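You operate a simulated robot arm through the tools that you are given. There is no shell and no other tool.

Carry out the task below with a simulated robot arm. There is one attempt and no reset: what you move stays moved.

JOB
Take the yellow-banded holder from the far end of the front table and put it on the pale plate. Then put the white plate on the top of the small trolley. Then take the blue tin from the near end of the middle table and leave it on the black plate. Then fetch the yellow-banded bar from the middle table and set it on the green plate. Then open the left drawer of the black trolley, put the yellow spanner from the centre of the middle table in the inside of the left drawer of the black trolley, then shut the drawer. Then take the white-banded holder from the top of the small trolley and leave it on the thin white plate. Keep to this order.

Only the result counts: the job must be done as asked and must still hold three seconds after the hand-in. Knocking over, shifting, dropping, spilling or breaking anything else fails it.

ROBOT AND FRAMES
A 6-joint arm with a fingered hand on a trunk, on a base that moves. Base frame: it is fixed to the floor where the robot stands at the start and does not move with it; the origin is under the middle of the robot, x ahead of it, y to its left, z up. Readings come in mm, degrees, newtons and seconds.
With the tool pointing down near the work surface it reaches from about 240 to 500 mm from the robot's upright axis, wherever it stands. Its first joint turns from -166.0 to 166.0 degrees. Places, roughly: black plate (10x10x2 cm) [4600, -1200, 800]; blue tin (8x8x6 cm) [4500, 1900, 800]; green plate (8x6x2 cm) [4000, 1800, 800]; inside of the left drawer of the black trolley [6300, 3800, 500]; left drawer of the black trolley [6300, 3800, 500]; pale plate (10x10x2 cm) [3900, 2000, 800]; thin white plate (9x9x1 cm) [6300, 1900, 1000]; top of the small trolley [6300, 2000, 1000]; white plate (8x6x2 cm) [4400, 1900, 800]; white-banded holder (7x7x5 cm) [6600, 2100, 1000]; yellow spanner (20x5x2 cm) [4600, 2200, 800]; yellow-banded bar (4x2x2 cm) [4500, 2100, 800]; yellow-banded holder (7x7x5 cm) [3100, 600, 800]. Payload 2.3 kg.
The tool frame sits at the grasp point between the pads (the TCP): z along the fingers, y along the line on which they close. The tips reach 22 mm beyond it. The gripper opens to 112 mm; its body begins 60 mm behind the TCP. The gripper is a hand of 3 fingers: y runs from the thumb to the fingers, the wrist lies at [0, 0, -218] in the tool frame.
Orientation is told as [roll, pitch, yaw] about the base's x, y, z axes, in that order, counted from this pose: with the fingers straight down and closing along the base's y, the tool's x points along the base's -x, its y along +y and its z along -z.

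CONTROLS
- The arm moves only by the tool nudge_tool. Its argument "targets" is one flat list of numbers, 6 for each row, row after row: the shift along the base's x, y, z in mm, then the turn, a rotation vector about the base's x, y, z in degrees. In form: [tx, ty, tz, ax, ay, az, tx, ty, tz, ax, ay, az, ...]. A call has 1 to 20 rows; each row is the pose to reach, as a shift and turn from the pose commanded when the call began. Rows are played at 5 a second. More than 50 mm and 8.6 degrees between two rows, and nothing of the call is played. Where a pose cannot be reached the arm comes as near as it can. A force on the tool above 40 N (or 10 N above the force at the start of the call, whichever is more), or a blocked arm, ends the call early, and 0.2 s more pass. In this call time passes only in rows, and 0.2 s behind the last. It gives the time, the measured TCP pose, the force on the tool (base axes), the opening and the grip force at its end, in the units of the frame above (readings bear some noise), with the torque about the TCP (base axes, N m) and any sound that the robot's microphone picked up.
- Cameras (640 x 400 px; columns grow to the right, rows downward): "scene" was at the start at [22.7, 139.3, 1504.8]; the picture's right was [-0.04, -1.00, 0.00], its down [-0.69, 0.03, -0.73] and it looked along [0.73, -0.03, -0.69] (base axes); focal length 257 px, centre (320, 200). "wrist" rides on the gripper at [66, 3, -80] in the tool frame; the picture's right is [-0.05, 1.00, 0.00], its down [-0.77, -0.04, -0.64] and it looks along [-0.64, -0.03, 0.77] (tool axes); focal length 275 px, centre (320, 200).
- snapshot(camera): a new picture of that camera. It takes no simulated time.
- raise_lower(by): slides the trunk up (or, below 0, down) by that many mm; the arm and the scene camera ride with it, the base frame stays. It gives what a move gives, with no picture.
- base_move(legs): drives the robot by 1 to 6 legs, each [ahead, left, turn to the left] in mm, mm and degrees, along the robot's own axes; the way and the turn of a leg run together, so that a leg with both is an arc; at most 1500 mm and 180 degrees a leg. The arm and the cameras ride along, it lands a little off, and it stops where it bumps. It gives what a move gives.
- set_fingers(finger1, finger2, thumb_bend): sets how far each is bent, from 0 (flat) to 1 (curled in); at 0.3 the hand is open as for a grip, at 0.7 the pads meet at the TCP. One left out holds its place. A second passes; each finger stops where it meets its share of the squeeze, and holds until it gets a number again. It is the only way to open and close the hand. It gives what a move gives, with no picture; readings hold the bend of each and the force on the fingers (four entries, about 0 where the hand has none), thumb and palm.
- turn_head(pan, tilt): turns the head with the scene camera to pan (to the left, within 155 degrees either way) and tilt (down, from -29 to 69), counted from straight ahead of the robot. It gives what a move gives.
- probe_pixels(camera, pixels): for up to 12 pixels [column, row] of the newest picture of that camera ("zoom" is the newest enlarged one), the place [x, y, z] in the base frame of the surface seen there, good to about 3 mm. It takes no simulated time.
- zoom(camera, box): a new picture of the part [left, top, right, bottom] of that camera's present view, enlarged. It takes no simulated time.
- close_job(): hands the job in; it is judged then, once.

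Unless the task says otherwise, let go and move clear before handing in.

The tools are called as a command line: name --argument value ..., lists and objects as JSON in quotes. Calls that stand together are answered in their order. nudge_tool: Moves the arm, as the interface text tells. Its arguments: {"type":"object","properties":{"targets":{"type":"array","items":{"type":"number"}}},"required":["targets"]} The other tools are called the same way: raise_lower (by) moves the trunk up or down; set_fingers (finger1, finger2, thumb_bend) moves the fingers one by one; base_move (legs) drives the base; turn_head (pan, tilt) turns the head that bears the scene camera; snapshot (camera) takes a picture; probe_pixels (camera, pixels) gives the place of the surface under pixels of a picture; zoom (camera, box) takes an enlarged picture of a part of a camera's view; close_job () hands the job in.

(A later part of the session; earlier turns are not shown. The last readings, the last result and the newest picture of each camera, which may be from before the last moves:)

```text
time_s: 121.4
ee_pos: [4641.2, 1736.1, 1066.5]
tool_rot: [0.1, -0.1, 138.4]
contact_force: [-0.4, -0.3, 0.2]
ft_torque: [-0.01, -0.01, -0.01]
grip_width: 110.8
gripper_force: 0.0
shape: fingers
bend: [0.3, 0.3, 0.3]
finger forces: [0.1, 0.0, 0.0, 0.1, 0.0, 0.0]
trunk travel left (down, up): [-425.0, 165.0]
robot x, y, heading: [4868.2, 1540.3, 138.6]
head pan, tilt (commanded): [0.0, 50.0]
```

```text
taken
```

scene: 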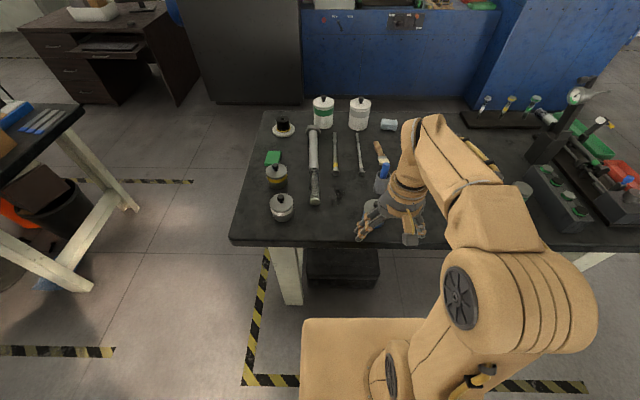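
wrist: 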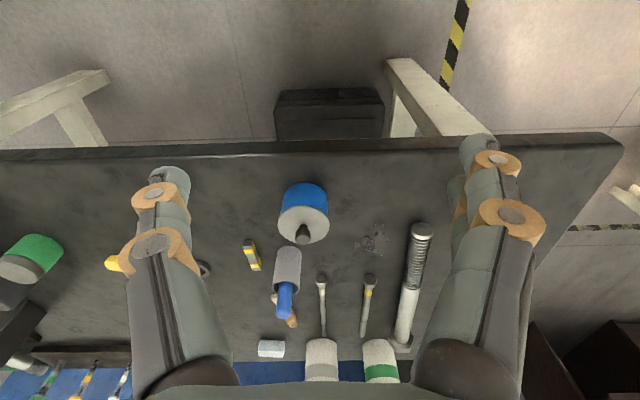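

The blue tin stands undisturbed at wrist (304,212). I'll probe its lid, knob and the table edge.

probe_pixels --camera "wrist" --pixels '[[281, 222], [328, 224], [304, 208], [308, 242], [302, 233], [303, 190], [282, 205], [327, 205], [300, 145], [285, 258], [252, 255], [300, 205]]'

zoom --camera "wrist" --box '[230, 160, 380, 300]'

```text
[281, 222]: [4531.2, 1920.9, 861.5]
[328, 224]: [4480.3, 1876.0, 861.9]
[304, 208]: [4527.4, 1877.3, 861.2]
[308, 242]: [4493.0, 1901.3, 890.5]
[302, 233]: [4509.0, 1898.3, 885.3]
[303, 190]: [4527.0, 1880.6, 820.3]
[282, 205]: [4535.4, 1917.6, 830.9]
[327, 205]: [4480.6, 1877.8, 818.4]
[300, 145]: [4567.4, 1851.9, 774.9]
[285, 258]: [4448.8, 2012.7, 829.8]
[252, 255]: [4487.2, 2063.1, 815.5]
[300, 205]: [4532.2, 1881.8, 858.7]
```

```text
2.86 times, centred on (305, 230) of wrist
```

zoom: 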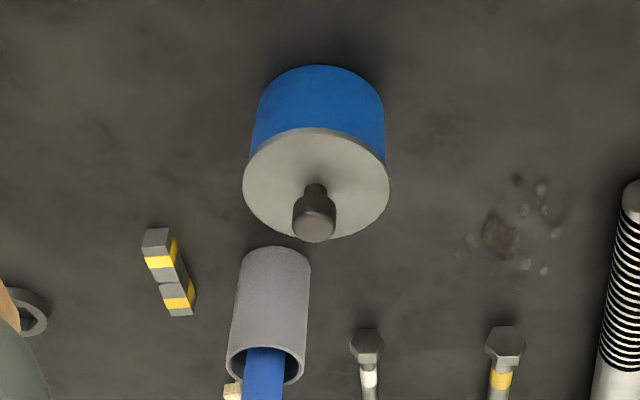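

The tin's centre is about (4504,1899) with lid at 861 and knob top about 890. I'll drive 140 mm closer and bring the hand over it.

base_move --legs '[[140, 0, 0]]'

snapshot --camera "wrist"

```text
time_s: 122.7
ee_pos: [4535.9, 1827.7, 1065.9]
tool_rot: [0.0, 0.0, 138.5]
contact_force: [0.1, 0.7, -0.5]
ft_torque: [-0.02, -0.02, -0.03]
grip_width: 111.3
gripper_force: 0.1
shape: fingers
bend: [0.3, 0.3, 0.3]
finger forces: [0.1, 0.0, 0.1, 0.1, 0.0, 0.0]
trunk travel left (down, up): [-425.0, 165.0]
robot x, y, heading: [4762.9, 1634.8, 138.6]
head pan, tilt (commanded): [0.0, 50.0]
```

```text
taken
```

wrist: 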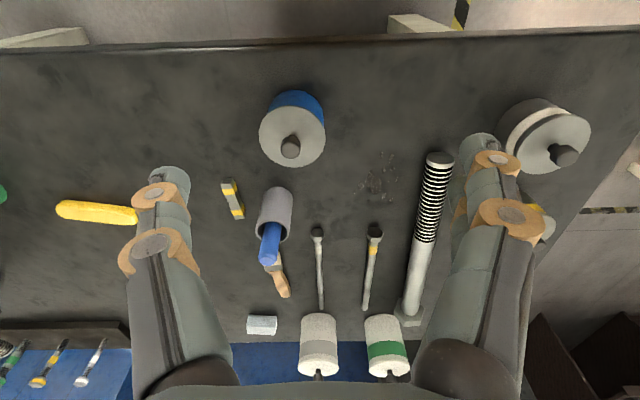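

The tin is now straight ahead of the hand at (292,135). I'll move over it and down to z≈940, then check alignment.

nudge_tool --targets '[-16, 35, 0, 0, 0, 0, -32, 71, 0, 0, 0, 0, -32, 71, -45, 0, 0, 0, -32, 71, -90, 0, 0, 0, -32, 71, -120, 0, 0, 0]'

snapshot --camera "wrist"

zoom --camera "scene" --box '[300, 130, 480, 290]'

```text
time_s: 123.9
ee_pos: [4506.8, 1899.6, 946.5]
tool_rot: [0.0, -0.1, 138.5]
contact_force: [-0.3, -0.8, -0.6]
ft_torque: [0.01, -0.02, -0.01]
grip_width: 111.5
gripper_force: 0.1
shape: fingers
bend: [0.3, 0.3, 0.3]
finger forces: [0.0, 0.0, 0.0, 0.1, 0.0, 0.0]
trunk travel left (down, up): [-425.0, 165.0]
robot x, y, heading: [4764.0, 1633.8, 139.0]
head pan, tilt (commanded): [0.0, 50.0]
```

```text
taken
```

wrist: 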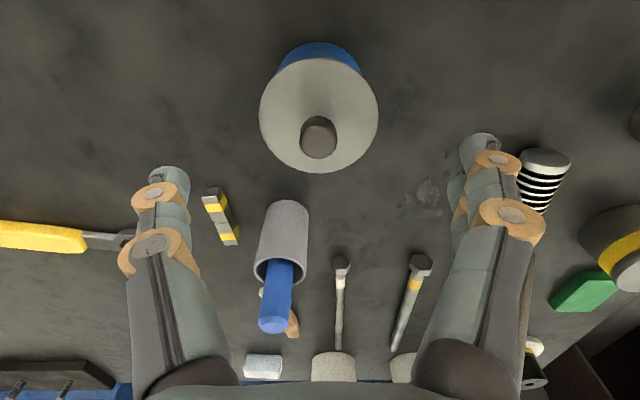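

```text
2.50 times, centred on (390, 210) of scene
```

zoom: 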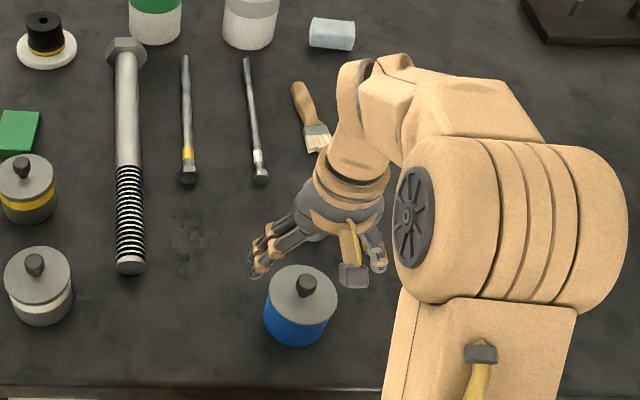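

The tin's lid is centred between the fingers at column 319. I'll probe the lid rim once more.

probe_pixels --camera "wrist" --pixels '[[262, 113], [376, 113], [319, 63], [319, 168], [319, 125], [319, 152], [300, 70], [340, 70], [275, 140], [364, 140]]'

```text
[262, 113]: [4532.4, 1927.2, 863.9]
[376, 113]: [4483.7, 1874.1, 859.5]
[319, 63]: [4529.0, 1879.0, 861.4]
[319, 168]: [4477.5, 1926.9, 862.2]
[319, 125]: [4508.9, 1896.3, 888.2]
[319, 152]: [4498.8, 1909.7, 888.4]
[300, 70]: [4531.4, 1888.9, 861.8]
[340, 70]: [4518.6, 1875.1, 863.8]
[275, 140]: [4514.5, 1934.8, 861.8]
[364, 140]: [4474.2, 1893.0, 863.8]
```

The tin's centre is (4504.5,1902.5), radius 36, knob top 888. I'll descend to TCP z≈838 so the palm stays clear of the knob.

nudge_tool --targets '[-2, 3, -35, 0, 0, 0, -2, 3, -70, 0, 0, 0, -2, 3, -95, 0, 0, 0, -2, 3, -107, 0, 0, 0]'

snapshot --camera "wrist"

zoom --camera "scene" --box '[330, 160, 440, 260]'

```text
time_s: 124.9
ee_pos: [4504.3, 1903.5, 838.9]
tool_rot: [0.1, 0.0, 138.5]
contact_force: [0.6, -0.2, 1.0]
ft_torque: [0.0, -0.02, -0.01]
grip_width: 111.4
gripper_force: 0.0
shape: fingers
bend: [0.3, 0.3, 0.3]
finger forces: [0.1, 0.0, 0.0, 0.1, 0.0, 0.0]
trunk travel left (down, up): [-425.0, 165.0]
robot x, y, heading: [4760.8, 1627.6, 139.1]
head pan, tilt (commanded): [0.0, 50.0]
```

```text
taken
```

wrist: 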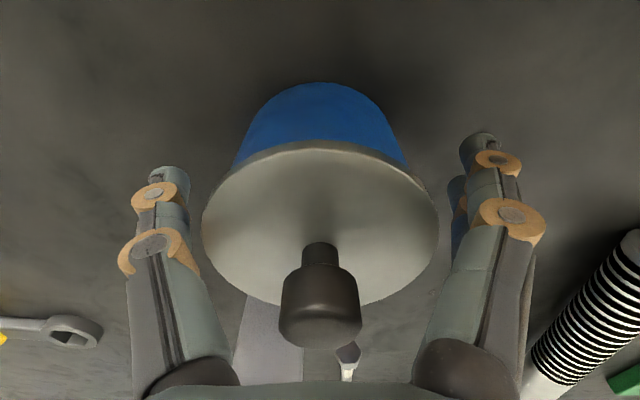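

```text
4.00 times, centred on (385, 210) of scene
```

zoom: 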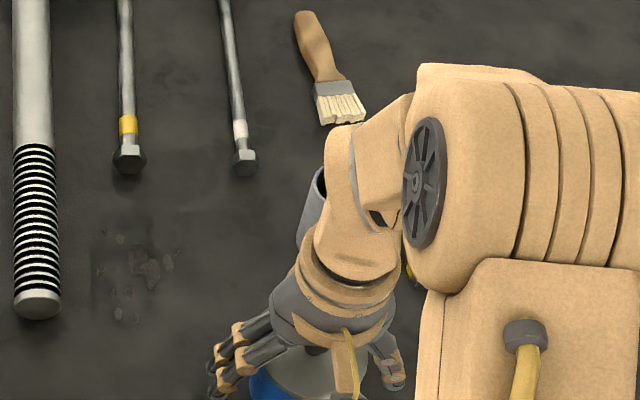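

The hand is around the tin without touching. I'll close.

set_fingers --finger1 0.7 --finger2 0.7 --thumb_bend 0.7

snapshot --camera "wrist"

```text
time_s: 125.9
ee_pos: [4504.9, 1902.7, 839.0]
tool_rot: [0.0, 0.0, 138.5]
contact_force: [-0.1, -0.1, -0.6]
ft_torque: [0.01, -0.03, 0.01]
grip_width: 61.0
gripper_force: 21.8
shape: fingers
bend: [0.48, 0.48, 0.59]
finger forces: [9.9, 12.3, 0.0, 0.1, 21.9, 0.1]
trunk travel left (down, up): [-425.0, 165.0]
robot x, y, heading: [4763.6, 1630.5, 138.8]
head pan, tilt (commanded): [0.0, 50.0]
heard: snap
```

```text
taken
```

wrist: 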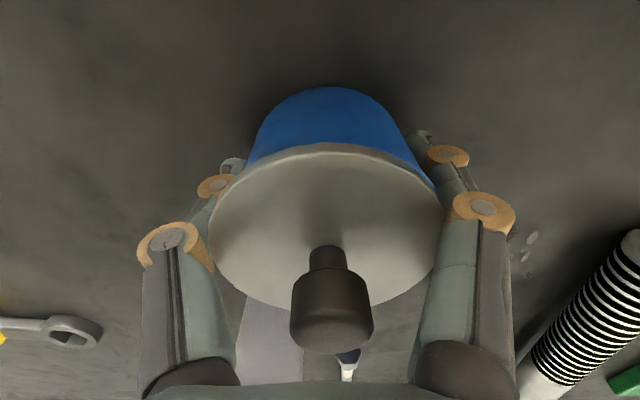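

A "snap" was heard as the hand closed, so I'll look closely at the tin and the hand before lifting.

zoom --camera "wrist" --box '[130, 60, 530, 400]'

zoom --camera "scene" --box '[340, 190, 430, 260]'

probe_pixels --camera "wrist" --pixels '[[325, 150], [325, 230], [230, 220], [425, 220], [325, 120], [325, 95], [225, 185], [448, 155]]'

```text
1.18 times, centred on (330, 230) of wrist
```

zoom: 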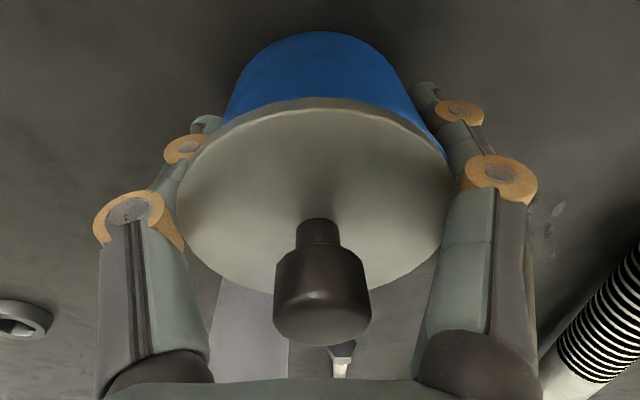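

```text
5.71 times, centred on (385, 225) of scene
```

zoom: 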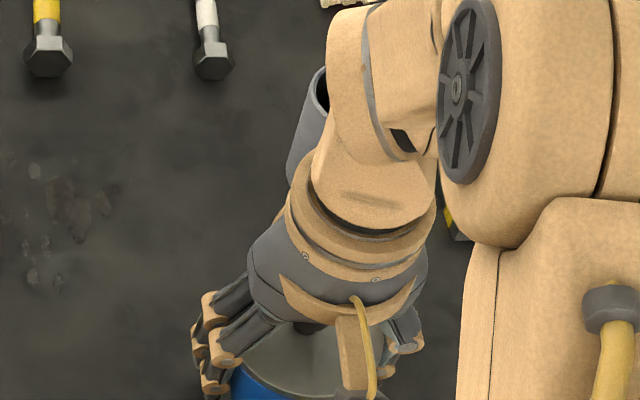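

```text
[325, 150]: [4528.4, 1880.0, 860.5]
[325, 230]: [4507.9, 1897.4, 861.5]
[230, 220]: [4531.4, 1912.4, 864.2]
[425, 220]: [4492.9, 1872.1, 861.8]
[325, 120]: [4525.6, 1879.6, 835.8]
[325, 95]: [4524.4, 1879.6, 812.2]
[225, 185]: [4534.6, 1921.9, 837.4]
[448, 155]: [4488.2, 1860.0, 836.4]
```

The tin looks whole and well held (22 N), so I'll lift gently and see whether it comes free.

nudge_tool --targets '[0, 0, 5, 0, 0, 0, 0, 0, 12, 0, 0, 0, 0, 0, 25, 0, 0, 0]'

snapshot --camera "wrist"

zoom --camera "scene" --box '[340, 190, 430, 260]'

```text
time_s: 126.7
ee_pos: [4504.5, 1901.1, 864.6]
tool_rot: [0.0, 0.0, 138.5]
contact_force: [0.7, 0.2, -5.8]
ft_torque: [-0.01, -0.05, 0.01]
grip_width: 61.0
gripper_force: 22.3
shape: fingers
bend: [0.48, 0.48, 0.59]
finger forces: [9.8, 12.4, 0.0, 0.1, 21.9, 0.1]
trunk travel left (down, up): [-425.0, 165.0]
robot x, y, heading: [4762.4, 1636.1, 138.7]
head pan, tilt (commanded): [0.0, 50.0]
```

```text
taken
```

wrist: 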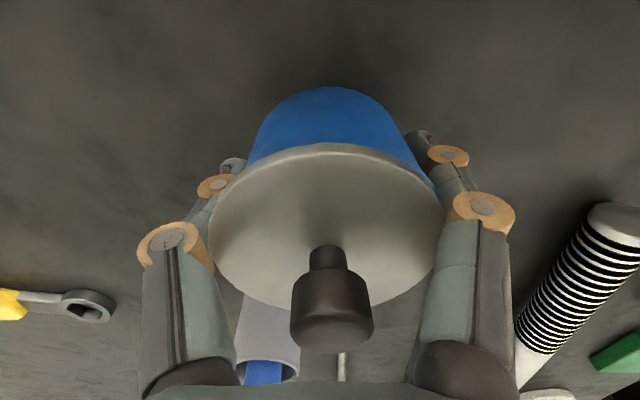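

```text
5.71 times, centred on (385, 225) of scene
```

zoom: 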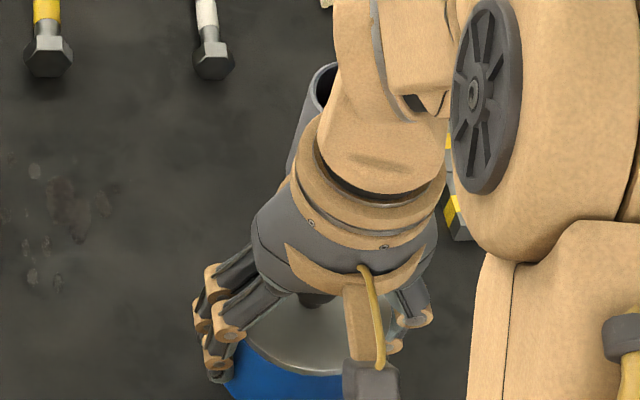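

The tin is lifted (5.8 N) and looks whole. I'll raise it and retract.

nudge_tool --targets '[0, 0, 45, 0, 0, 0, 0, 0, 90, 0, 0, 0, 0, 0, 135, 0, 0, 0, 0, 0, 175, 0, 0, 0, 30, -30, 180, 0, 0, 0, 60, -60, 180, 0, 0, 0]'

zoom --camera "scene" --box '[300, 130, 480, 290]'

```text
time_s: 128.1
ee_pos: [4564.9, 1842.1, 1042.4]
tool_rot: [-0.1, 0.0, 138.6]
contact_force: [0.9, -0.1, -5.9]
ft_torque: [-0.01, -0.02, 0.04]
grip_width: 60.8
gripper_force: 22.4
shape: fingers
bend: [0.48, 0.48, 0.59]
finger forces: [9.9, 12.5, 0.0, 0.0, 21.8, 0.0]
trunk travel left (down, up): [-425.0, 165.0]
robot x, y, heading: [4762.9, 1631.9, 138.9]
head pan, tilt (commanded): [0.0, 50.0]
```

```text
2.50 times, centred on (390, 210) of scene
```

zoom: 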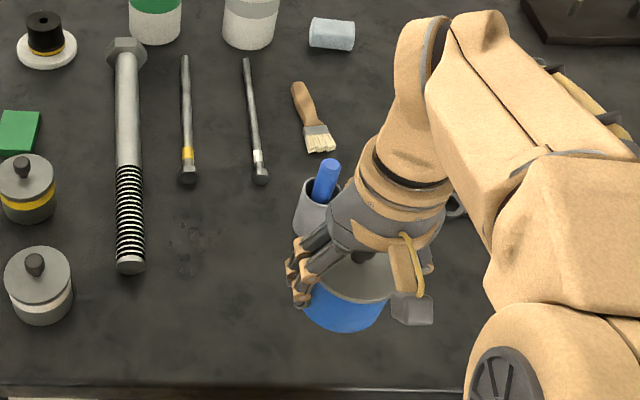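

The tin is in hand and clear; the middle table is undisturbed. I'll back off and turn toward the machine with the black plate.

base_move --legs '[[-150, 0, 0], [0, 0, 131]]'

turn_head --pan 0 --tilt 25

snapshot --camera "scene"

```text
time_s: 134.8
ee_pos: [4828.5, 1247.4, 1042.8]
tool_rot: [0.0, 0.0, -93.0]
contact_force: [0.8, 0.7, -6.1]
ft_torque: [0.03, 0.05, 0.0]
grip_width: 60.5
gripper_force: 21.1
shape: fingers
bend: [0.48, 0.48, 0.6]
finger forces: [9.1, 12.6, 0.1, 0.0, 20.8, 0.0]
trunk travel left (down, up): [-425.0, 165.0]
robot x, y, heading: [4874.9, 1533.8, -92.8]
head pan, tilt (commanded): [0.0, 50.0]
```

```text
time_s: 135.7
ee_pos: [4828.6, 1248.6, 1043.3]
tool_rot: [0.0, 0.0, -93.0]
contact_force: [0.5, -0.1, -6.2]
ft_torque: [0.06, 0.02, 0.01]
grip_width: 60.5
gripper_force: 20.9
shape: fingers
bend: [0.48, 0.48, 0.6]
finger forces: [9.0, 12.6, 0.0, 0.0, 20.9, 0.1]
trunk travel left (down, up): [-425.0, 165.0]
robot x, y, heading: [4868.2, 1536.0, -93.0]
head pan, tilt (commanded): [0.0, 25.0]
```

```text
taken
```

scene: 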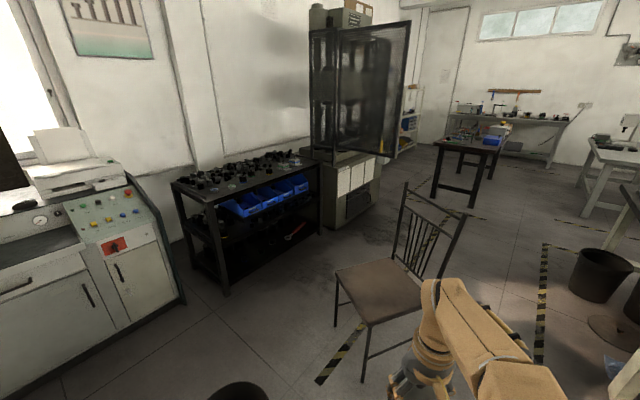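

The press machine with papers on its front is at (345,160), with an open mesh door. I'll zoom and probe there, as well as the chair.

zoom --camera "scene" --box '[290, 90, 430, 240]'

probe_pixels --camera "scene" --pixels '[[335, 162], [380, 155], [310, 150], [345, 215], [378, 180], [385, 150], [320, 160], [350, 155], [405, 185], [460, 215], [335, 325], [365, 380]]'

```text
2.67 times, centred on (360, 165) of scene
```

zoom: 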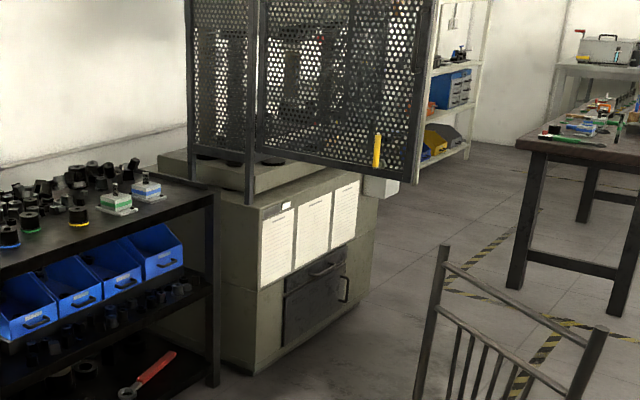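

```text
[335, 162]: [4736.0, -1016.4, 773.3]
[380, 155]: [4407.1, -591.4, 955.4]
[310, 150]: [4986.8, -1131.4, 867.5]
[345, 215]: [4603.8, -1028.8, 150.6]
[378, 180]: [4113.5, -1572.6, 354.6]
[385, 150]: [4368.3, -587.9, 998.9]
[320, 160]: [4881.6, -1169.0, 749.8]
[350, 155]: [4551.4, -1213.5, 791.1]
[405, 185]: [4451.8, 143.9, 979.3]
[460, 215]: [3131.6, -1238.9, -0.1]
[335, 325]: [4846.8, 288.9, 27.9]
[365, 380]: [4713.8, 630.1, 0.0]
```

The mesh door hangs out at z>950 between (4730,-1000) and (4370,-590); the ledge with the black plate is beside it. I'll drive round the chair to the free floor in front of the machine, right of the door, and look.

base_move --legs '[[573, -689, 0], [718, -333, 0], [798, 62, 0]]'

turn_head --pan 50 --tilt 30

snapshot --camera "scene"

```text
time_s: 148.1
ee_pos: [3820.1, -807.2, 1043.0]
tool_rot: [-0.1, -0.1, -92.2]
contact_force: [0.0, -0.6, -6.0]
ft_torque: [0.03, 0.02, 0.01]
grip_width: 60.7
gripper_force: 21.3
shape: fingers
bend: [0.48, 0.48, 0.6]
finger forces: [9.0, 12.5, 0.0, 0.1, 20.8, 0.1]
trunk travel left (down, up): [-425.0, 165.0]
robot x, y, heading: [3860.3, -518.4, -91.7]
head pan, tilt (commanded): [0.0, 25.0]
```

```text
time_s: 149.3
ee_pos: [3817.8, -808.4, 1043.7]
tool_rot: [0.0, 0.1, -92.2]
contact_force: [-0.3, 1.0, -5.7]
ft_torque: [0.02, 0.03, 0.02]
grip_width: 60.4
gripper_force: 21.5
shape: fingers
bend: [0.48, 0.48, 0.6]
finger forces: [9.0, 12.4, 0.0, 0.0, 20.8, 0.1]
trunk travel left (down, up): [-425.0, 165.0]
robot x, y, heading: [3858.8, -517.9, -91.7]
head pan, tilt (commanded): [50.0, 30.0]
```

```text
taken
```

scene: 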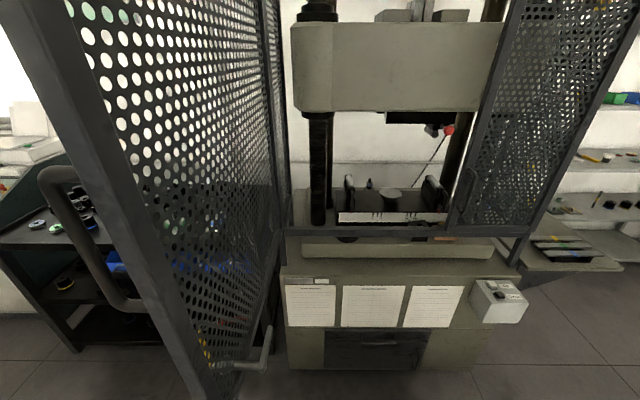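

The view shows the machine's ledge at (400,265) behind the papers, with mesh doors at both sides. I'll zoom to find the black plate.

zoom --camera "scene" --box '[260, 170, 560, 350]'

probe_pixels --camera "scene" --pixels '[[310, 270], [400, 265], [480, 265], [290, 283], [515, 275], [440, 238], [250, 365], [190, 370], [270, 280], [500, 300], [390, 220], [340, 240]]'

```text
2.13 times, centred on (410, 260) of scene
```

zoom: 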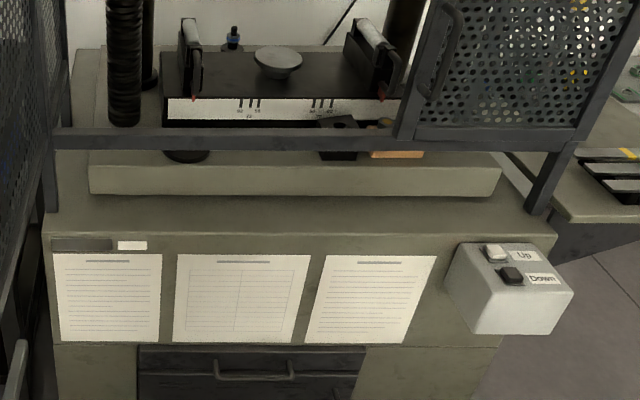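

```text
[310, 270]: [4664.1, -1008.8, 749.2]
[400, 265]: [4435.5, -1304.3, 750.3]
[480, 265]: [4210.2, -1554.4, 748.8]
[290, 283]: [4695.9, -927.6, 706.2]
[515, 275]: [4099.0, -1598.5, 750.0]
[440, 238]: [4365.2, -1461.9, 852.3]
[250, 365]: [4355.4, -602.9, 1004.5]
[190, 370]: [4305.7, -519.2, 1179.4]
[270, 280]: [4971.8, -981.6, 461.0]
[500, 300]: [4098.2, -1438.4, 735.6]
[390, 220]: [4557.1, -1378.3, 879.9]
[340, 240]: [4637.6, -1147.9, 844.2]
```

The slab on the machine is at z≈800 behind a dark rail (z≈850); the left door stands open at about (4306,-519)–(4700,-930). I'll turn to face it and approach between the doors for a better look.

base_move --legs '[[0, 0, 49.5], [400, -70, 0]]'

raise_lower --by 100

turn_head --pan 0 --tilt 40

snapshot --camera "scene"

snapshot --camera "wrist"

```text
time_s: 154.0
ee_pos: [4300.4, -1058.0, 1041.8]
tool_rot: [-0.1, 0.2, -42.7]
contact_force: [-0.7, -0.3, -5.6]
ft_torque: [0.05, 0.08, 0.01]
grip_width: 60.4
gripper_force: 21.2
shape: fingers
bend: [0.48, 0.48, 0.6]
finger forces: [8.8, 12.5, 0.0, 0.1, 20.4, 0.1]
trunk travel left (down, up): [-425.0, 165.0]
robot x, y, heading: [4106.5, -844.8, -42.2]
head pan, tilt (commanded): [50.0, 30.0]
```

```text
time_s: 155.4
ee_pos: [4300.8, -1057.8, 1142.8]
tool_rot: [0.0, 0.0, -42.7]
contact_force: [0.4, 0.1, -6.0]
ft_torque: [0.0, 0.05, 0.05]
grip_width: 60.2
gripper_force: 21.1
shape: fingers
bend: [0.48, 0.48, 0.6]
finger forces: [8.8, 12.5, 0.0, 0.0, 20.6, 0.0]
trunk travel left (down, up): [-525.0, 65.0]
robot x, y, heading: [4105.3, -840.9, -42.6]
head pan, tilt (commanded): [50.0, 30.0]
```

```text
time_s: 156.5
ee_pos: [4299.0, -1058.6, 1143.6]
tool_rot: [0.0, 0.0, -42.6]
contact_force: [0.0, -0.6, -5.4]
ft_torque: [0.03, 0.05, -0.03]
grip_width: 60.3
gripper_force: 21.8
shape: fingers
bend: [0.48, 0.48, 0.6]
finger forces: [8.8, 12.5, 0.0, 0.0, 20.5, 0.0]
trunk travel left (down, up): [-525.0, 65.0]
robot x, y, heading: [4107.1, -846.3, -42.4]
head pan, tilt (commanded): [0.0, 40.0]
```

```text
taken
```

scene: 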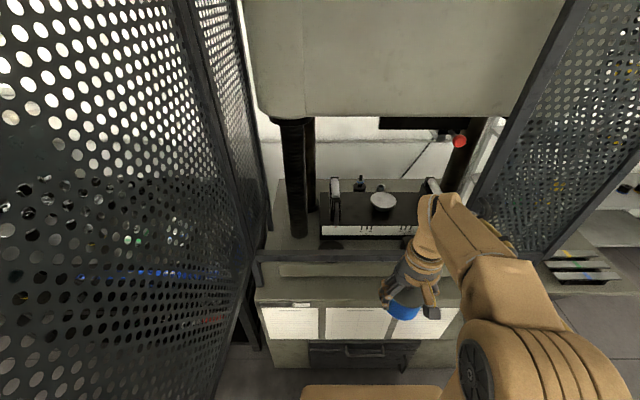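

```text
taken
```

wrist: 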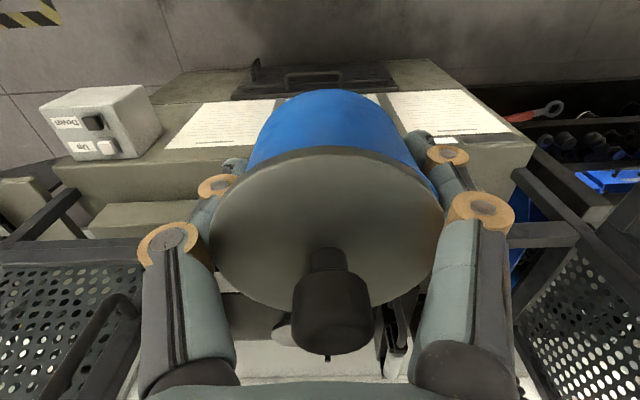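

zoom --camera "scene" --box '[240, 160, 500, 320]'

probe_pixels --camera "scene" --pixels '[[340, 243], [330, 258], [290, 256], [330, 272], [300, 272], [360, 243], [380, 205], [365, 230], [330, 200], [300, 230], [270, 260], [225, 250]]'

```text
2.46 times, centred on (370, 240) of scene
```

zoom: 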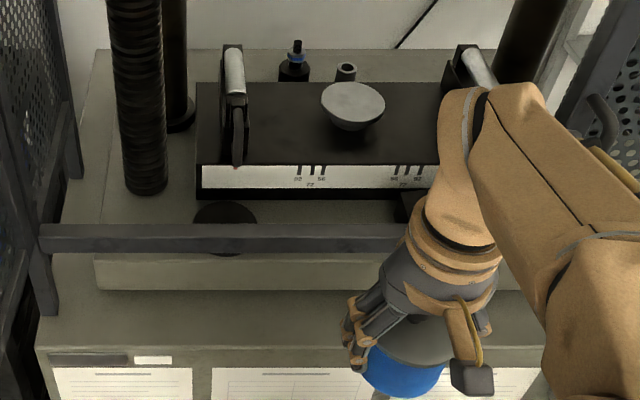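

```text
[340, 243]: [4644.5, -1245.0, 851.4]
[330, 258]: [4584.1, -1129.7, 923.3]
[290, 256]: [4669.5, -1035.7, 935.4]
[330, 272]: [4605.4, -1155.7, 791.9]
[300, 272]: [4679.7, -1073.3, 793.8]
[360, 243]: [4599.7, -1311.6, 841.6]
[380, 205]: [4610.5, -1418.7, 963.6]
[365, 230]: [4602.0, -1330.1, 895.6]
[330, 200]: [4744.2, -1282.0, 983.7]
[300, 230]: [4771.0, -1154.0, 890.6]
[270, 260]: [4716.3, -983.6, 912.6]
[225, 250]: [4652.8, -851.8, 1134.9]
```

A dark disc is half hidden behind the rail at zoom (225,215). I'll probe it and the slab around it.

probe_pixels --camera "zoom" --pixels '[[200, 215], [225, 208], [225, 220], [250, 215], [228, 254], [215, 253], [150, 210], [290, 213], [140, 265], [300, 265], [200, 237], [300, 232]]'

probe_pixels --camera "wrist" --pixels '[[440, 260], [510, 235], [560, 235], [530, 180], [120, 220], [60, 250], [480, 390], [270, 330], [100, 270], [400, 340]]'

```text
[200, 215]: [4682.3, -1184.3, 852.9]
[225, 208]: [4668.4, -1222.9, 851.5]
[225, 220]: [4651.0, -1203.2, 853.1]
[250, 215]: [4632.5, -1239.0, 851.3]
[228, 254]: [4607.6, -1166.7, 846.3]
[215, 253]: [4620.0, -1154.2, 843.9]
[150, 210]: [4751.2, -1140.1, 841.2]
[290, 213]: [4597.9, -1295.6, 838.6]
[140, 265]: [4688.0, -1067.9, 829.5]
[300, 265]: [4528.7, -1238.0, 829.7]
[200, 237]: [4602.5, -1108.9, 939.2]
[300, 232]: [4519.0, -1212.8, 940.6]
```

```text
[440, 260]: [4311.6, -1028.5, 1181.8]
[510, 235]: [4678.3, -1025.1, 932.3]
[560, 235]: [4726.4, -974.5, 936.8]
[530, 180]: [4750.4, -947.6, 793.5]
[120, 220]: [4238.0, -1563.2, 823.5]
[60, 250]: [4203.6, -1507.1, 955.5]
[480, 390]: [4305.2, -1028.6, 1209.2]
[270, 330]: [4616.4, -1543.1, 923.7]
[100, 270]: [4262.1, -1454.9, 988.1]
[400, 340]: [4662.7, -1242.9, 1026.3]
```

The black plate's centre is about (4645,-1195), top z≈852; the rail top is at 940 and 89 mm in front of it. I'll probe the crosshead's lower edge, the fixture and the column to check the room for the hand.

probe_pixels --camera "scene" --pixels '[[320, 110], [400, 112], [268, 105], [300, 180], [292, 230], [335, 185], [335, 205], [322, 210], [370, 215], [322, 225], [415, 235], [470, 225]]'

probe_pixels --camera "zoom" --pixels '[[145, 185], [120, 180], [205, 95], [205, 160], [235, 160], [238, 95], [235, 55], [300, 130], [205, 192], [60, 250], [45, 235], [420, 205]]'

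```text
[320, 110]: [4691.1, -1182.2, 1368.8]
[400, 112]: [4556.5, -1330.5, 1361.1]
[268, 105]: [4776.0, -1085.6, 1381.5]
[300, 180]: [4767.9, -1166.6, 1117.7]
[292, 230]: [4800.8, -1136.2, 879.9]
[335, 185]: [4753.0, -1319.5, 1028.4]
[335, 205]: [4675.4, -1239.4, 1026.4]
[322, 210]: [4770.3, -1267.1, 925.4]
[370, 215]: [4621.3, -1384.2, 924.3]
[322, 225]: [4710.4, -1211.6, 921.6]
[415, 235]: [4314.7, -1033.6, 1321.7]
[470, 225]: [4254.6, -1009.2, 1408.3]
```

```text
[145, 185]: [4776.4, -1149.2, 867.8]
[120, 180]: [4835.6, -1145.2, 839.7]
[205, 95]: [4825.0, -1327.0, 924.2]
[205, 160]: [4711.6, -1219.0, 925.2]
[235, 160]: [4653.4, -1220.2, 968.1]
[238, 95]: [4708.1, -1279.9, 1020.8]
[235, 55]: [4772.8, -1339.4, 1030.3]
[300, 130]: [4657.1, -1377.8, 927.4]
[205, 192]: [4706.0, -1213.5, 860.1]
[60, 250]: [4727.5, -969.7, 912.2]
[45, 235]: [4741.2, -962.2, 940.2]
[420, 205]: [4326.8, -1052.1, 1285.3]
```

A lever of the fixture hangs at about (4653,-1220, 960-1026), just behind the plate's centre, so I need the hand's true size. I'll zoom on the hand and on the lever and probe them.

zoom --camera "scene" --box '[365, 220, 465, 330]'

probe_pixels --camera "zoom" --pixels '[[270, 190], [300, 230], [390, 260], [430, 240], [250, 210], [240, 230], [350, 290], [330, 180], [440, 200], [440, 280], [400, 330], [200, 270]]'

zoom --camera "scene" --box '[280, 165, 400, 275]'

probe_pixels --camera "zoom" --pixels '[[220, 180], [225, 230], [250, 180], [250, 230], [235, 250], [235, 215], [235, 120], [210, 150], [262, 150], [235, 240], [235, 265], [300, 230]]'

```text
3.64 times, centred on (415, 275) of scene
```

zoom: 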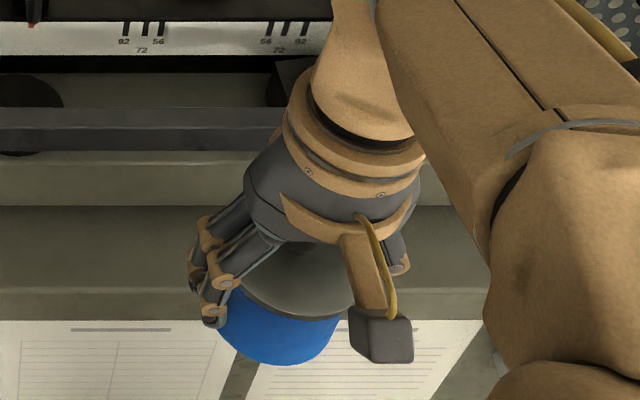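

```text
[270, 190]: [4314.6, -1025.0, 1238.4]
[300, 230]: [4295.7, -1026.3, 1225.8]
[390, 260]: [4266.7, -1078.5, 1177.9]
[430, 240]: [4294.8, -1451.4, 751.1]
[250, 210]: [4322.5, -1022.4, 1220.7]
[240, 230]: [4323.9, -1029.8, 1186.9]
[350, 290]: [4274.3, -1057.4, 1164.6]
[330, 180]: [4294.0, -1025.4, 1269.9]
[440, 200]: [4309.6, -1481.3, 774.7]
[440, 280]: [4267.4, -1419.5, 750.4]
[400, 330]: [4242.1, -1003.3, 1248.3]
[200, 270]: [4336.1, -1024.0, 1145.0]
```

```text
3.64 times, centred on (340, 220) of scene
```

zoom: 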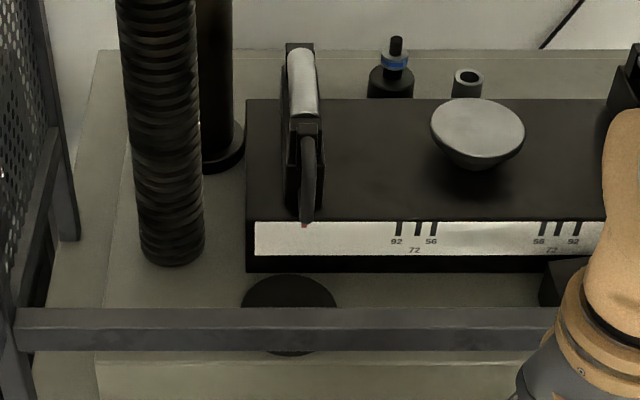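

```text
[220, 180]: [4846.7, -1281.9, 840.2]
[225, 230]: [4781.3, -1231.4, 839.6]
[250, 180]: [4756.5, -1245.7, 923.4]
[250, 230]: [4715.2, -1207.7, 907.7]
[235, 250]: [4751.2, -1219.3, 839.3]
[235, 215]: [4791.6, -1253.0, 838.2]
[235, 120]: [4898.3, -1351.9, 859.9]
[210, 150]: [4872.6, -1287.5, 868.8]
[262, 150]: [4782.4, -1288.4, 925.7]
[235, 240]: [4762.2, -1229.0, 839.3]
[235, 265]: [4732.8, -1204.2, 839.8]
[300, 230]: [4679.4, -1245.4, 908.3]
```

The palm radius is only about 42 mm. Now I'll probe the lever itself.

probe_pixels --camera "zoom" --pixels '[[303, 80], [303, 110], [305, 130], [307, 150], [307, 175], [306, 200], [305, 215], [304, 226], [292, 160], [290, 190], [318, 190], [320, 150]]'

probe_pixels --camera "zoom" --pixels '[[290, 280], [250, 285], [330, 290], [265, 300], [315, 302], [290, 300], [290, 353], [260, 300], [290, 312], [290, 328], [290, 345], [400, 325]]'

```text
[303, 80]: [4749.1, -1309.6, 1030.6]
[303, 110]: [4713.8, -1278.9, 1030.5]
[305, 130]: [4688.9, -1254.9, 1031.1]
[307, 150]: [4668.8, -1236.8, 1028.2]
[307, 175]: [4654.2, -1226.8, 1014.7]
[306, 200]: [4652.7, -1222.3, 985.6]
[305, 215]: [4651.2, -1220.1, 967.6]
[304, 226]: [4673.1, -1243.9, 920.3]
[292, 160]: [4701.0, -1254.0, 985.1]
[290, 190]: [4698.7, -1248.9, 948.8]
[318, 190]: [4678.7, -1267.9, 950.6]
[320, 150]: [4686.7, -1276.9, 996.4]
```

```text
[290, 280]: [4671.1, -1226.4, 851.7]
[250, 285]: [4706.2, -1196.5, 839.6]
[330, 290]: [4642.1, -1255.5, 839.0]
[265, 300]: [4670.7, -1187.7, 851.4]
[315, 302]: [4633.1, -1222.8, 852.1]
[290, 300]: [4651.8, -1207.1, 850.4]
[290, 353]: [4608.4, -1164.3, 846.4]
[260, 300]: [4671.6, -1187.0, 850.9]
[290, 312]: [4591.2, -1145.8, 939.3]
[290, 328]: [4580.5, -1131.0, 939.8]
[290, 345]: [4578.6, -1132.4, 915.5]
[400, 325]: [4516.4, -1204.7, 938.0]
```

The palm is only about 30 mm deep in the direction toward the lever, so setting the tin about 15 mm in front of the plate's centre clears lever, rail and block. I'll drive 200 mm ahead and 50 mm left.

base_move --legs '[[200, 50, 0]]'

snapshot --camera "scene"

snapshot --camera "wrist"

```text
time_s: 158.2
ee_pos: [4479.8, -1156.4, 1144.0]
tool_rot: [0.1, 0.1, -42.9]
contact_force: [0.5, -0.1, -5.6]
ft_torque: [-0.03, 0.03, -0.01]
grip_width: 60.3
gripper_force: 20.7
shape: fingers
bend: [0.48, 0.48, 0.6]
finger forces: [8.8, 12.6, 0.0, 0.0, 20.4, 0.0]
trunk travel left (down, up): [-525.0, 65.0]
robot x, y, heading: [4290.6, -939.0, -42.7]
head pan, tilt (commanded): [0.0, 40.0]
```

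```text
taken
```

scene: 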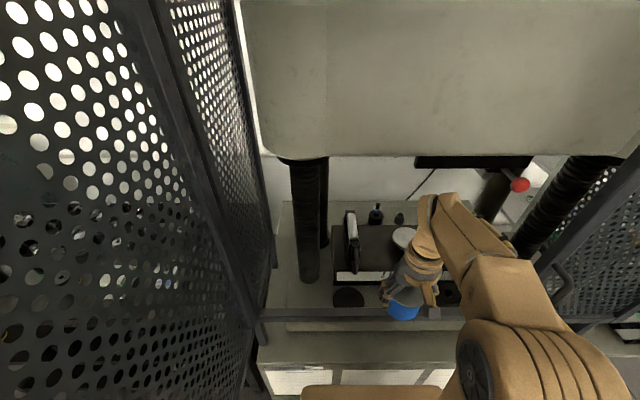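

```text
taken
```

wrist: 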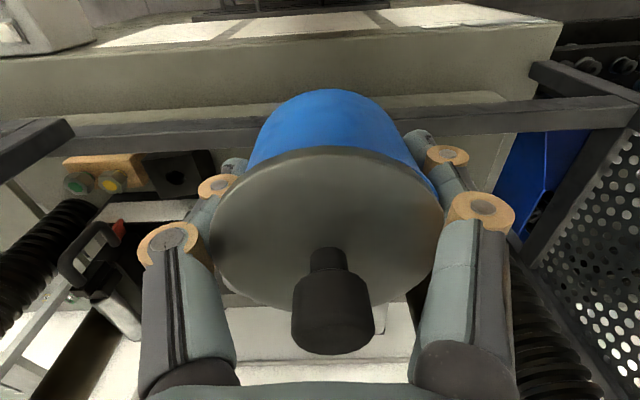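

Now the disc is visible at (348,298) above the rail. I'll tilt the head down and probe disc, lever and rail from this closer view.

turn_head --pan 5 --tilt 55

zoom --camera "scene" --box '[280, 110, 440, 260]'

```text
time_s: 158.9
ee_pos: [4477.9, -1156.6, 1143.2]
tool_rot: [0.0, 0.0, -43.1]
contact_force: [0.0, 0.4, -5.2]
ft_torque: [0.01, 0.05, -0.03]
grip_width: 60.4
gripper_force: 20.8
shape: fingers
bend: [0.48, 0.48, 0.6]
finger forces: [8.6, 12.5, 0.0, 0.0, 20.4, 0.1]
trunk travel left (down, up): [-525.0, 65.0]
robot x, y, heading: [4285.8, -939.0, -42.9]
head pan, tilt (commanded): [5.0, 55.0]
```

```text
2.67 times, centred on (360, 185) of scene
```

zoom: 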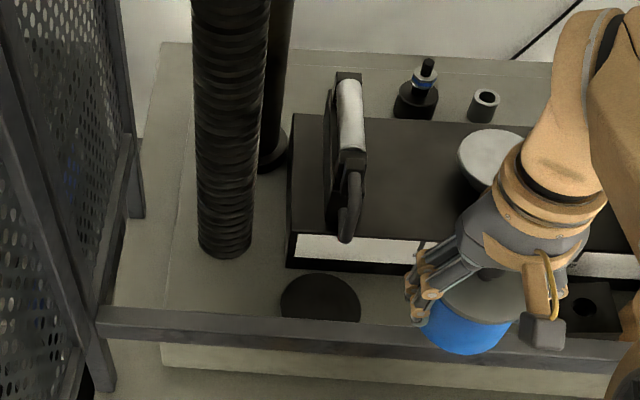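

probe_pixels --camera "zoom" --pixels '[[320, 276], [284, 300], [357, 300], [320, 298], [300, 285], [340, 285], [320, 315], [345, 238], [348, 225], [352, 190], [338, 200], [358, 205]]'

probe_pixels --camera "zoom" --pixels '[[320, 322], [320, 340], [320, 352], [200, 320], [200, 335], [300, 245], [300, 262], [400, 245], [250, 245], [320, 130], [350, 90], [240, 290]]'

```text
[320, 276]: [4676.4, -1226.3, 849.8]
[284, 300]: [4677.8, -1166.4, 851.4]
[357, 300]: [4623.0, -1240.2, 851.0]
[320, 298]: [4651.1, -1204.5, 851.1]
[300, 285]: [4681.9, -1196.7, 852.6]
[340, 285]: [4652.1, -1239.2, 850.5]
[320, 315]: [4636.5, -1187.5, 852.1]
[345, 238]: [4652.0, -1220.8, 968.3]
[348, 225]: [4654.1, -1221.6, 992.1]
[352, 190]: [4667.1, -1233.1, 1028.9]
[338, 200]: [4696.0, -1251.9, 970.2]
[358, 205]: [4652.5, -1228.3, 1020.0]
```

```text
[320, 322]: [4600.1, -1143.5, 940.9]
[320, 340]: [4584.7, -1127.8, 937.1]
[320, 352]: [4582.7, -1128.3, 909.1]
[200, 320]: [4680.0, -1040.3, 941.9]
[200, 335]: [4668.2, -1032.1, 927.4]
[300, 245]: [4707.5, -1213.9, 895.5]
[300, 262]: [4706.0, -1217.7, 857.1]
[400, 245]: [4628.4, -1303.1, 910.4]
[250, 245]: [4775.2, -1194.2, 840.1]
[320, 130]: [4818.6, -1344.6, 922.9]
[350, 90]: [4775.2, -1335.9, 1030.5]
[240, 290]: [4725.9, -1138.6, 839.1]
```

The plate's centre fits (4640,-1195.5) with radius ≈49. I'll measure where the tin sits in the hand.

snapshot --camera "wrist"

probe_pixels --camera "wrist" --pixels '[[214, 215], [440, 215], [327, 150], [327, 235], [250, 170], [410, 175], [327, 120], [327, 95], [260, 270], [400, 270], [327, 260], [330, 345]]'

```text
taken
```

wrist: 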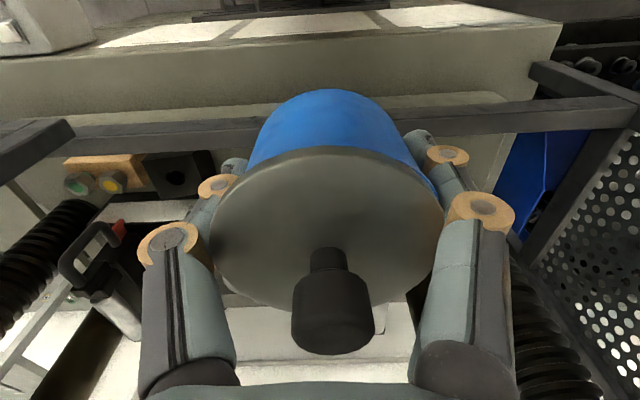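

```text
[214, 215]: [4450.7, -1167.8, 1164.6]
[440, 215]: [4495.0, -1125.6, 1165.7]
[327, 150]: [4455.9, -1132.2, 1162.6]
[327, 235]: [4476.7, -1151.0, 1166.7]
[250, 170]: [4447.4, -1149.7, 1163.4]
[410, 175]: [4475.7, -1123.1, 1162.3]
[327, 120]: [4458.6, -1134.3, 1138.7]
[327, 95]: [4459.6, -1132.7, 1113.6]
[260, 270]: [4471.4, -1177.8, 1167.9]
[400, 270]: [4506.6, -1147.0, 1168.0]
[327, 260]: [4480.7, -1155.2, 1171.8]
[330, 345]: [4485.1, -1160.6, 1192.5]
```

The tin's centre is 3 mm ahead and 3.5 mm left of the TCP, its bottom about 39.5 mm below. I'll first lower outside the rail to z≈1010, then move in over the rail to just in front of the plate's centre.

nudge_tool --targets '[0, 0, -45, 0, 0, 0, 0, 0, -90, 0, 0, 0, 0, 0, -133, 0, 0, 0, 36, -7, -133, 0, 0, 0, 72, -14, -133, 0, 0, 0, 108, -21, -133, 0, 0, 0, 130, -25, -133, 0, 0, 0, 144, -27.6, -133, 0, 0, 0]'

zoom --camera "scene" --box '[280, 110, 440, 260]'

snapshot --camera "wrist"

```text
time_s: 160.7
ee_pos: [4623.9, -1183.6, 1009.2]
tool_rot: [0.0, 0.0, -43.2]
contact_force: [-0.3, 1.1, -6.0]
ft_torque: [0.02, 0.06, -0.02]
grip_width: 60.2
gripper_force: 20.7
shape: fingers
bend: [0.48, 0.48, 0.6]
finger forces: [8.5, 12.5, 0.0, 0.1, 20.1, 0.0]
trunk travel left (down, up): [-525.0, 65.0]
robot x, y, heading: [4285.8, -937.7, -42.7]
head pan, tilt (commanded): [5.0, 55.0]
```

```text
2.67 times, centred on (360, 185) of scene
```

zoom: 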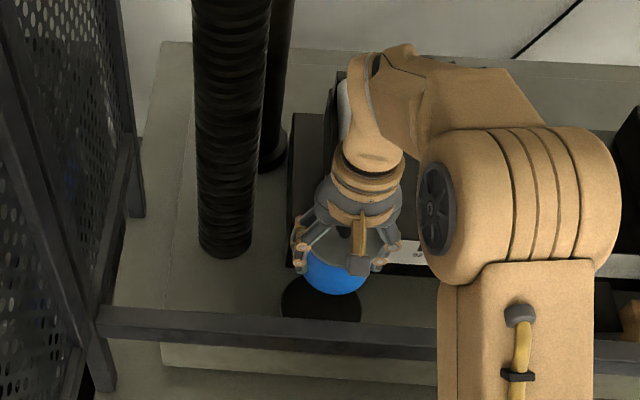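

```text
taken
```

wrist: 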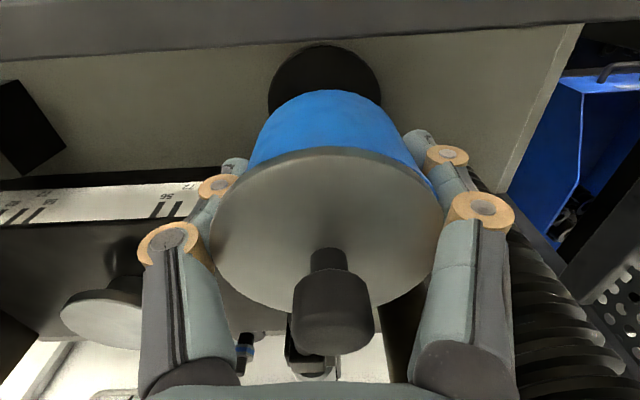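

The tin is over the disc, the lever visible behind the knob at (310,355). I'll cross-check disc and lever from the wrist camera.

probe_pixels --camera "wrist" --pixels '[[320, 50], [272, 90], [378, 88], [300, 58], [350, 58], [300, 345], [310, 372], [295, 362], [325, 372], [320, 8], [320, 25], [270, 185]]'

zoom --camera "wrist" --box '[220, 280, 420, 400]'

```text
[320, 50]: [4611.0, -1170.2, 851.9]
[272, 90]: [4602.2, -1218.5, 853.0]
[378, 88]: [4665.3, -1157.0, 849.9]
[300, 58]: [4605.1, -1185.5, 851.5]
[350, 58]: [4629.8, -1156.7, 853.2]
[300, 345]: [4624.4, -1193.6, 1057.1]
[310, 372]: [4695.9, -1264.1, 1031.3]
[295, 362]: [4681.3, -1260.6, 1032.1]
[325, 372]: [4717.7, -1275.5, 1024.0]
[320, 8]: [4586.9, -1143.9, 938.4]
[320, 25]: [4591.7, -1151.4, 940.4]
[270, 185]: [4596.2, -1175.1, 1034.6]
```

```text
3.20 times, centred on (320, 340) of wrist
```

zoom: 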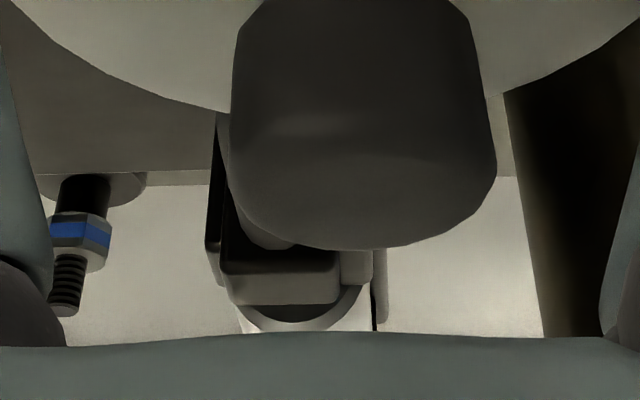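

The wrist view agrees: rail back edge 65 mm in front, disc centre near (4642,-1197). I'll descend in stages along this line with about 10 mm clearance to both rail and lever.

nudge_tool --targets '[-0.5, 0, -15, 0, 0, 0, -0.5, 0, -30, 0, 0, 0, -0.5, 0, -45, 0, 0, 0]'

snapshot --camera "wrist"

zoom --camera "scene" --box '[300, 150, 420, 260]'

```text
time_s: 161.5
ee_pos: [4621.9, -1183.7, 966.8]
tool_rot: [0.1, 0.0, -43.0]
contact_force: [0.1, -0.7, -6.4]
ft_torque: [0.02, 0.02, 0.03]
grip_width: 60.4
gripper_force: 21.4
shape: fingers
bend: [0.48, 0.48, 0.6]
finger forces: [8.5, 12.5, 0.0, 0.0, 20.1, 0.0]
trunk travel left (down, up): [-525.0, 65.0]
robot x, y, heading: [4286.7, -939.6, -42.8]
head pan, tilt (commanded): [5.0, 55.0]
```

```text
taken
```

wrist: 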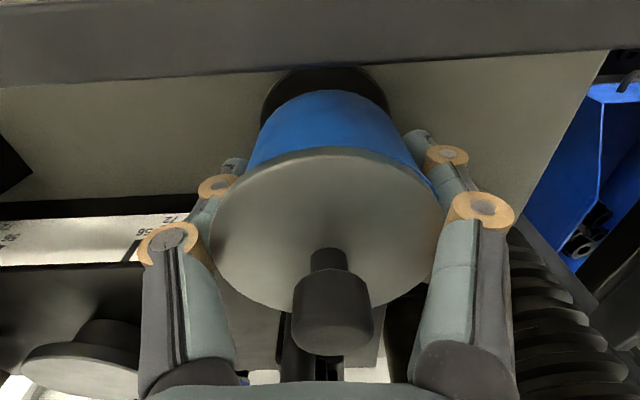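

```text
3.64 times, centred on (360, 205) of scene
```

zoom: 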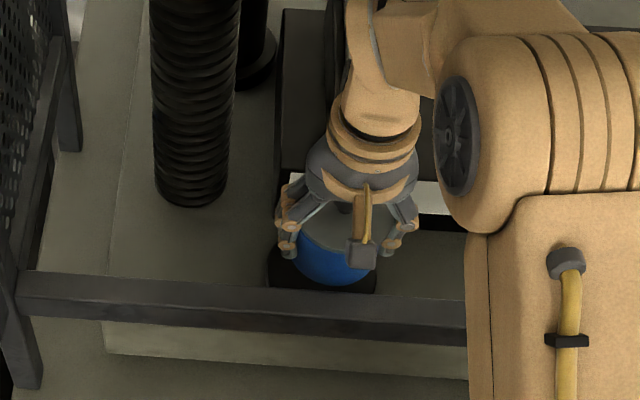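

No contact so far and the lever stays behind the knob. I'll continue down 40 mm.

nudge_tool --targets '[1, -0.5, -13, 0, 0, 0, 1, -0.5, -26, 0, 0, 0, 1, -0.5, -39, 0, 0, 0]'

snapshot --camera "wrist"

zoom --camera "scene" --box '[300, 150, 420, 260]'

```text
time_s: 162.3
ee_pos: [4622.8, -1186.2, 925.8]
tool_rot: [-0.1, 0.1, -43.1]
contact_force: [0.5, -0.7, -6.2]
ft_torque: [-0.01, 0.04, -0.02]
grip_width: 59.9
gripper_force: 20.1
shape: fingers
bend: [0.48, 0.48, 0.6]
finger forces: [8.4, 12.5, 0.0, 0.1, 20.1, 0.0]
trunk travel left (down, up): [-525.0, 65.0]
robot x, y, heading: [4288.0, -942.8, -42.7]
head pan, tilt (commanded): [5.0, 55.0]
```

```text
taken
```

wrist: 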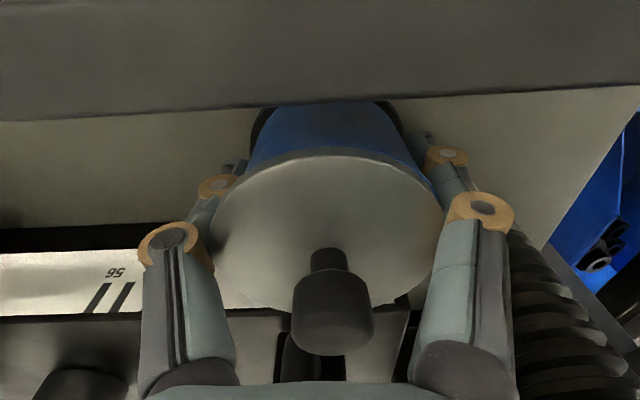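

```text
3.64 times, centred on (360, 205) of scene
```

zoom: 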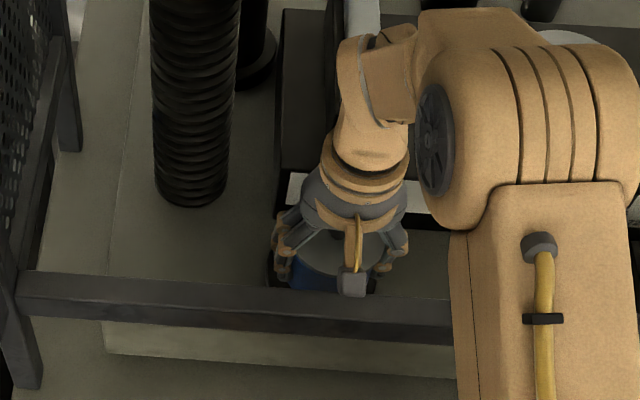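

The tin's bottom is at about 886, below the lever's tip level. I'll shift 4 mm inward and lower to just above the disc.

nudge_tool --targets '[3, -2.5, -8, 0, 0, 0, 3, -2.5, -18, 0, 0, 0, 3, -2.5, -27, 0, 0, 0, 3, -2.5, -31, 0, 0, 0]'

```text
time_s: 163.3
ee_pos: [4624.7, -1188.1, 894.7]
tool_rot: [0.1, 0.0, -43.0]
contact_force: [-0.1, 0.8, -6.1]
ft_torque: [0.02, 0.01, -0.02]
grip_width: 60.2
gripper_force: 20.8
shape: fingers
bend: [0.48, 0.48, 0.6]
finger forces: [8.3, 12.5, 0.0, 0.0, 20.2, 0.0]
trunk travel left (down, up): [-525.0, 65.0]
robot x, y, heading: [4282.7, -934.7, -42.6]
head pan, tilt (commanded): [5.0, 55.0]
```

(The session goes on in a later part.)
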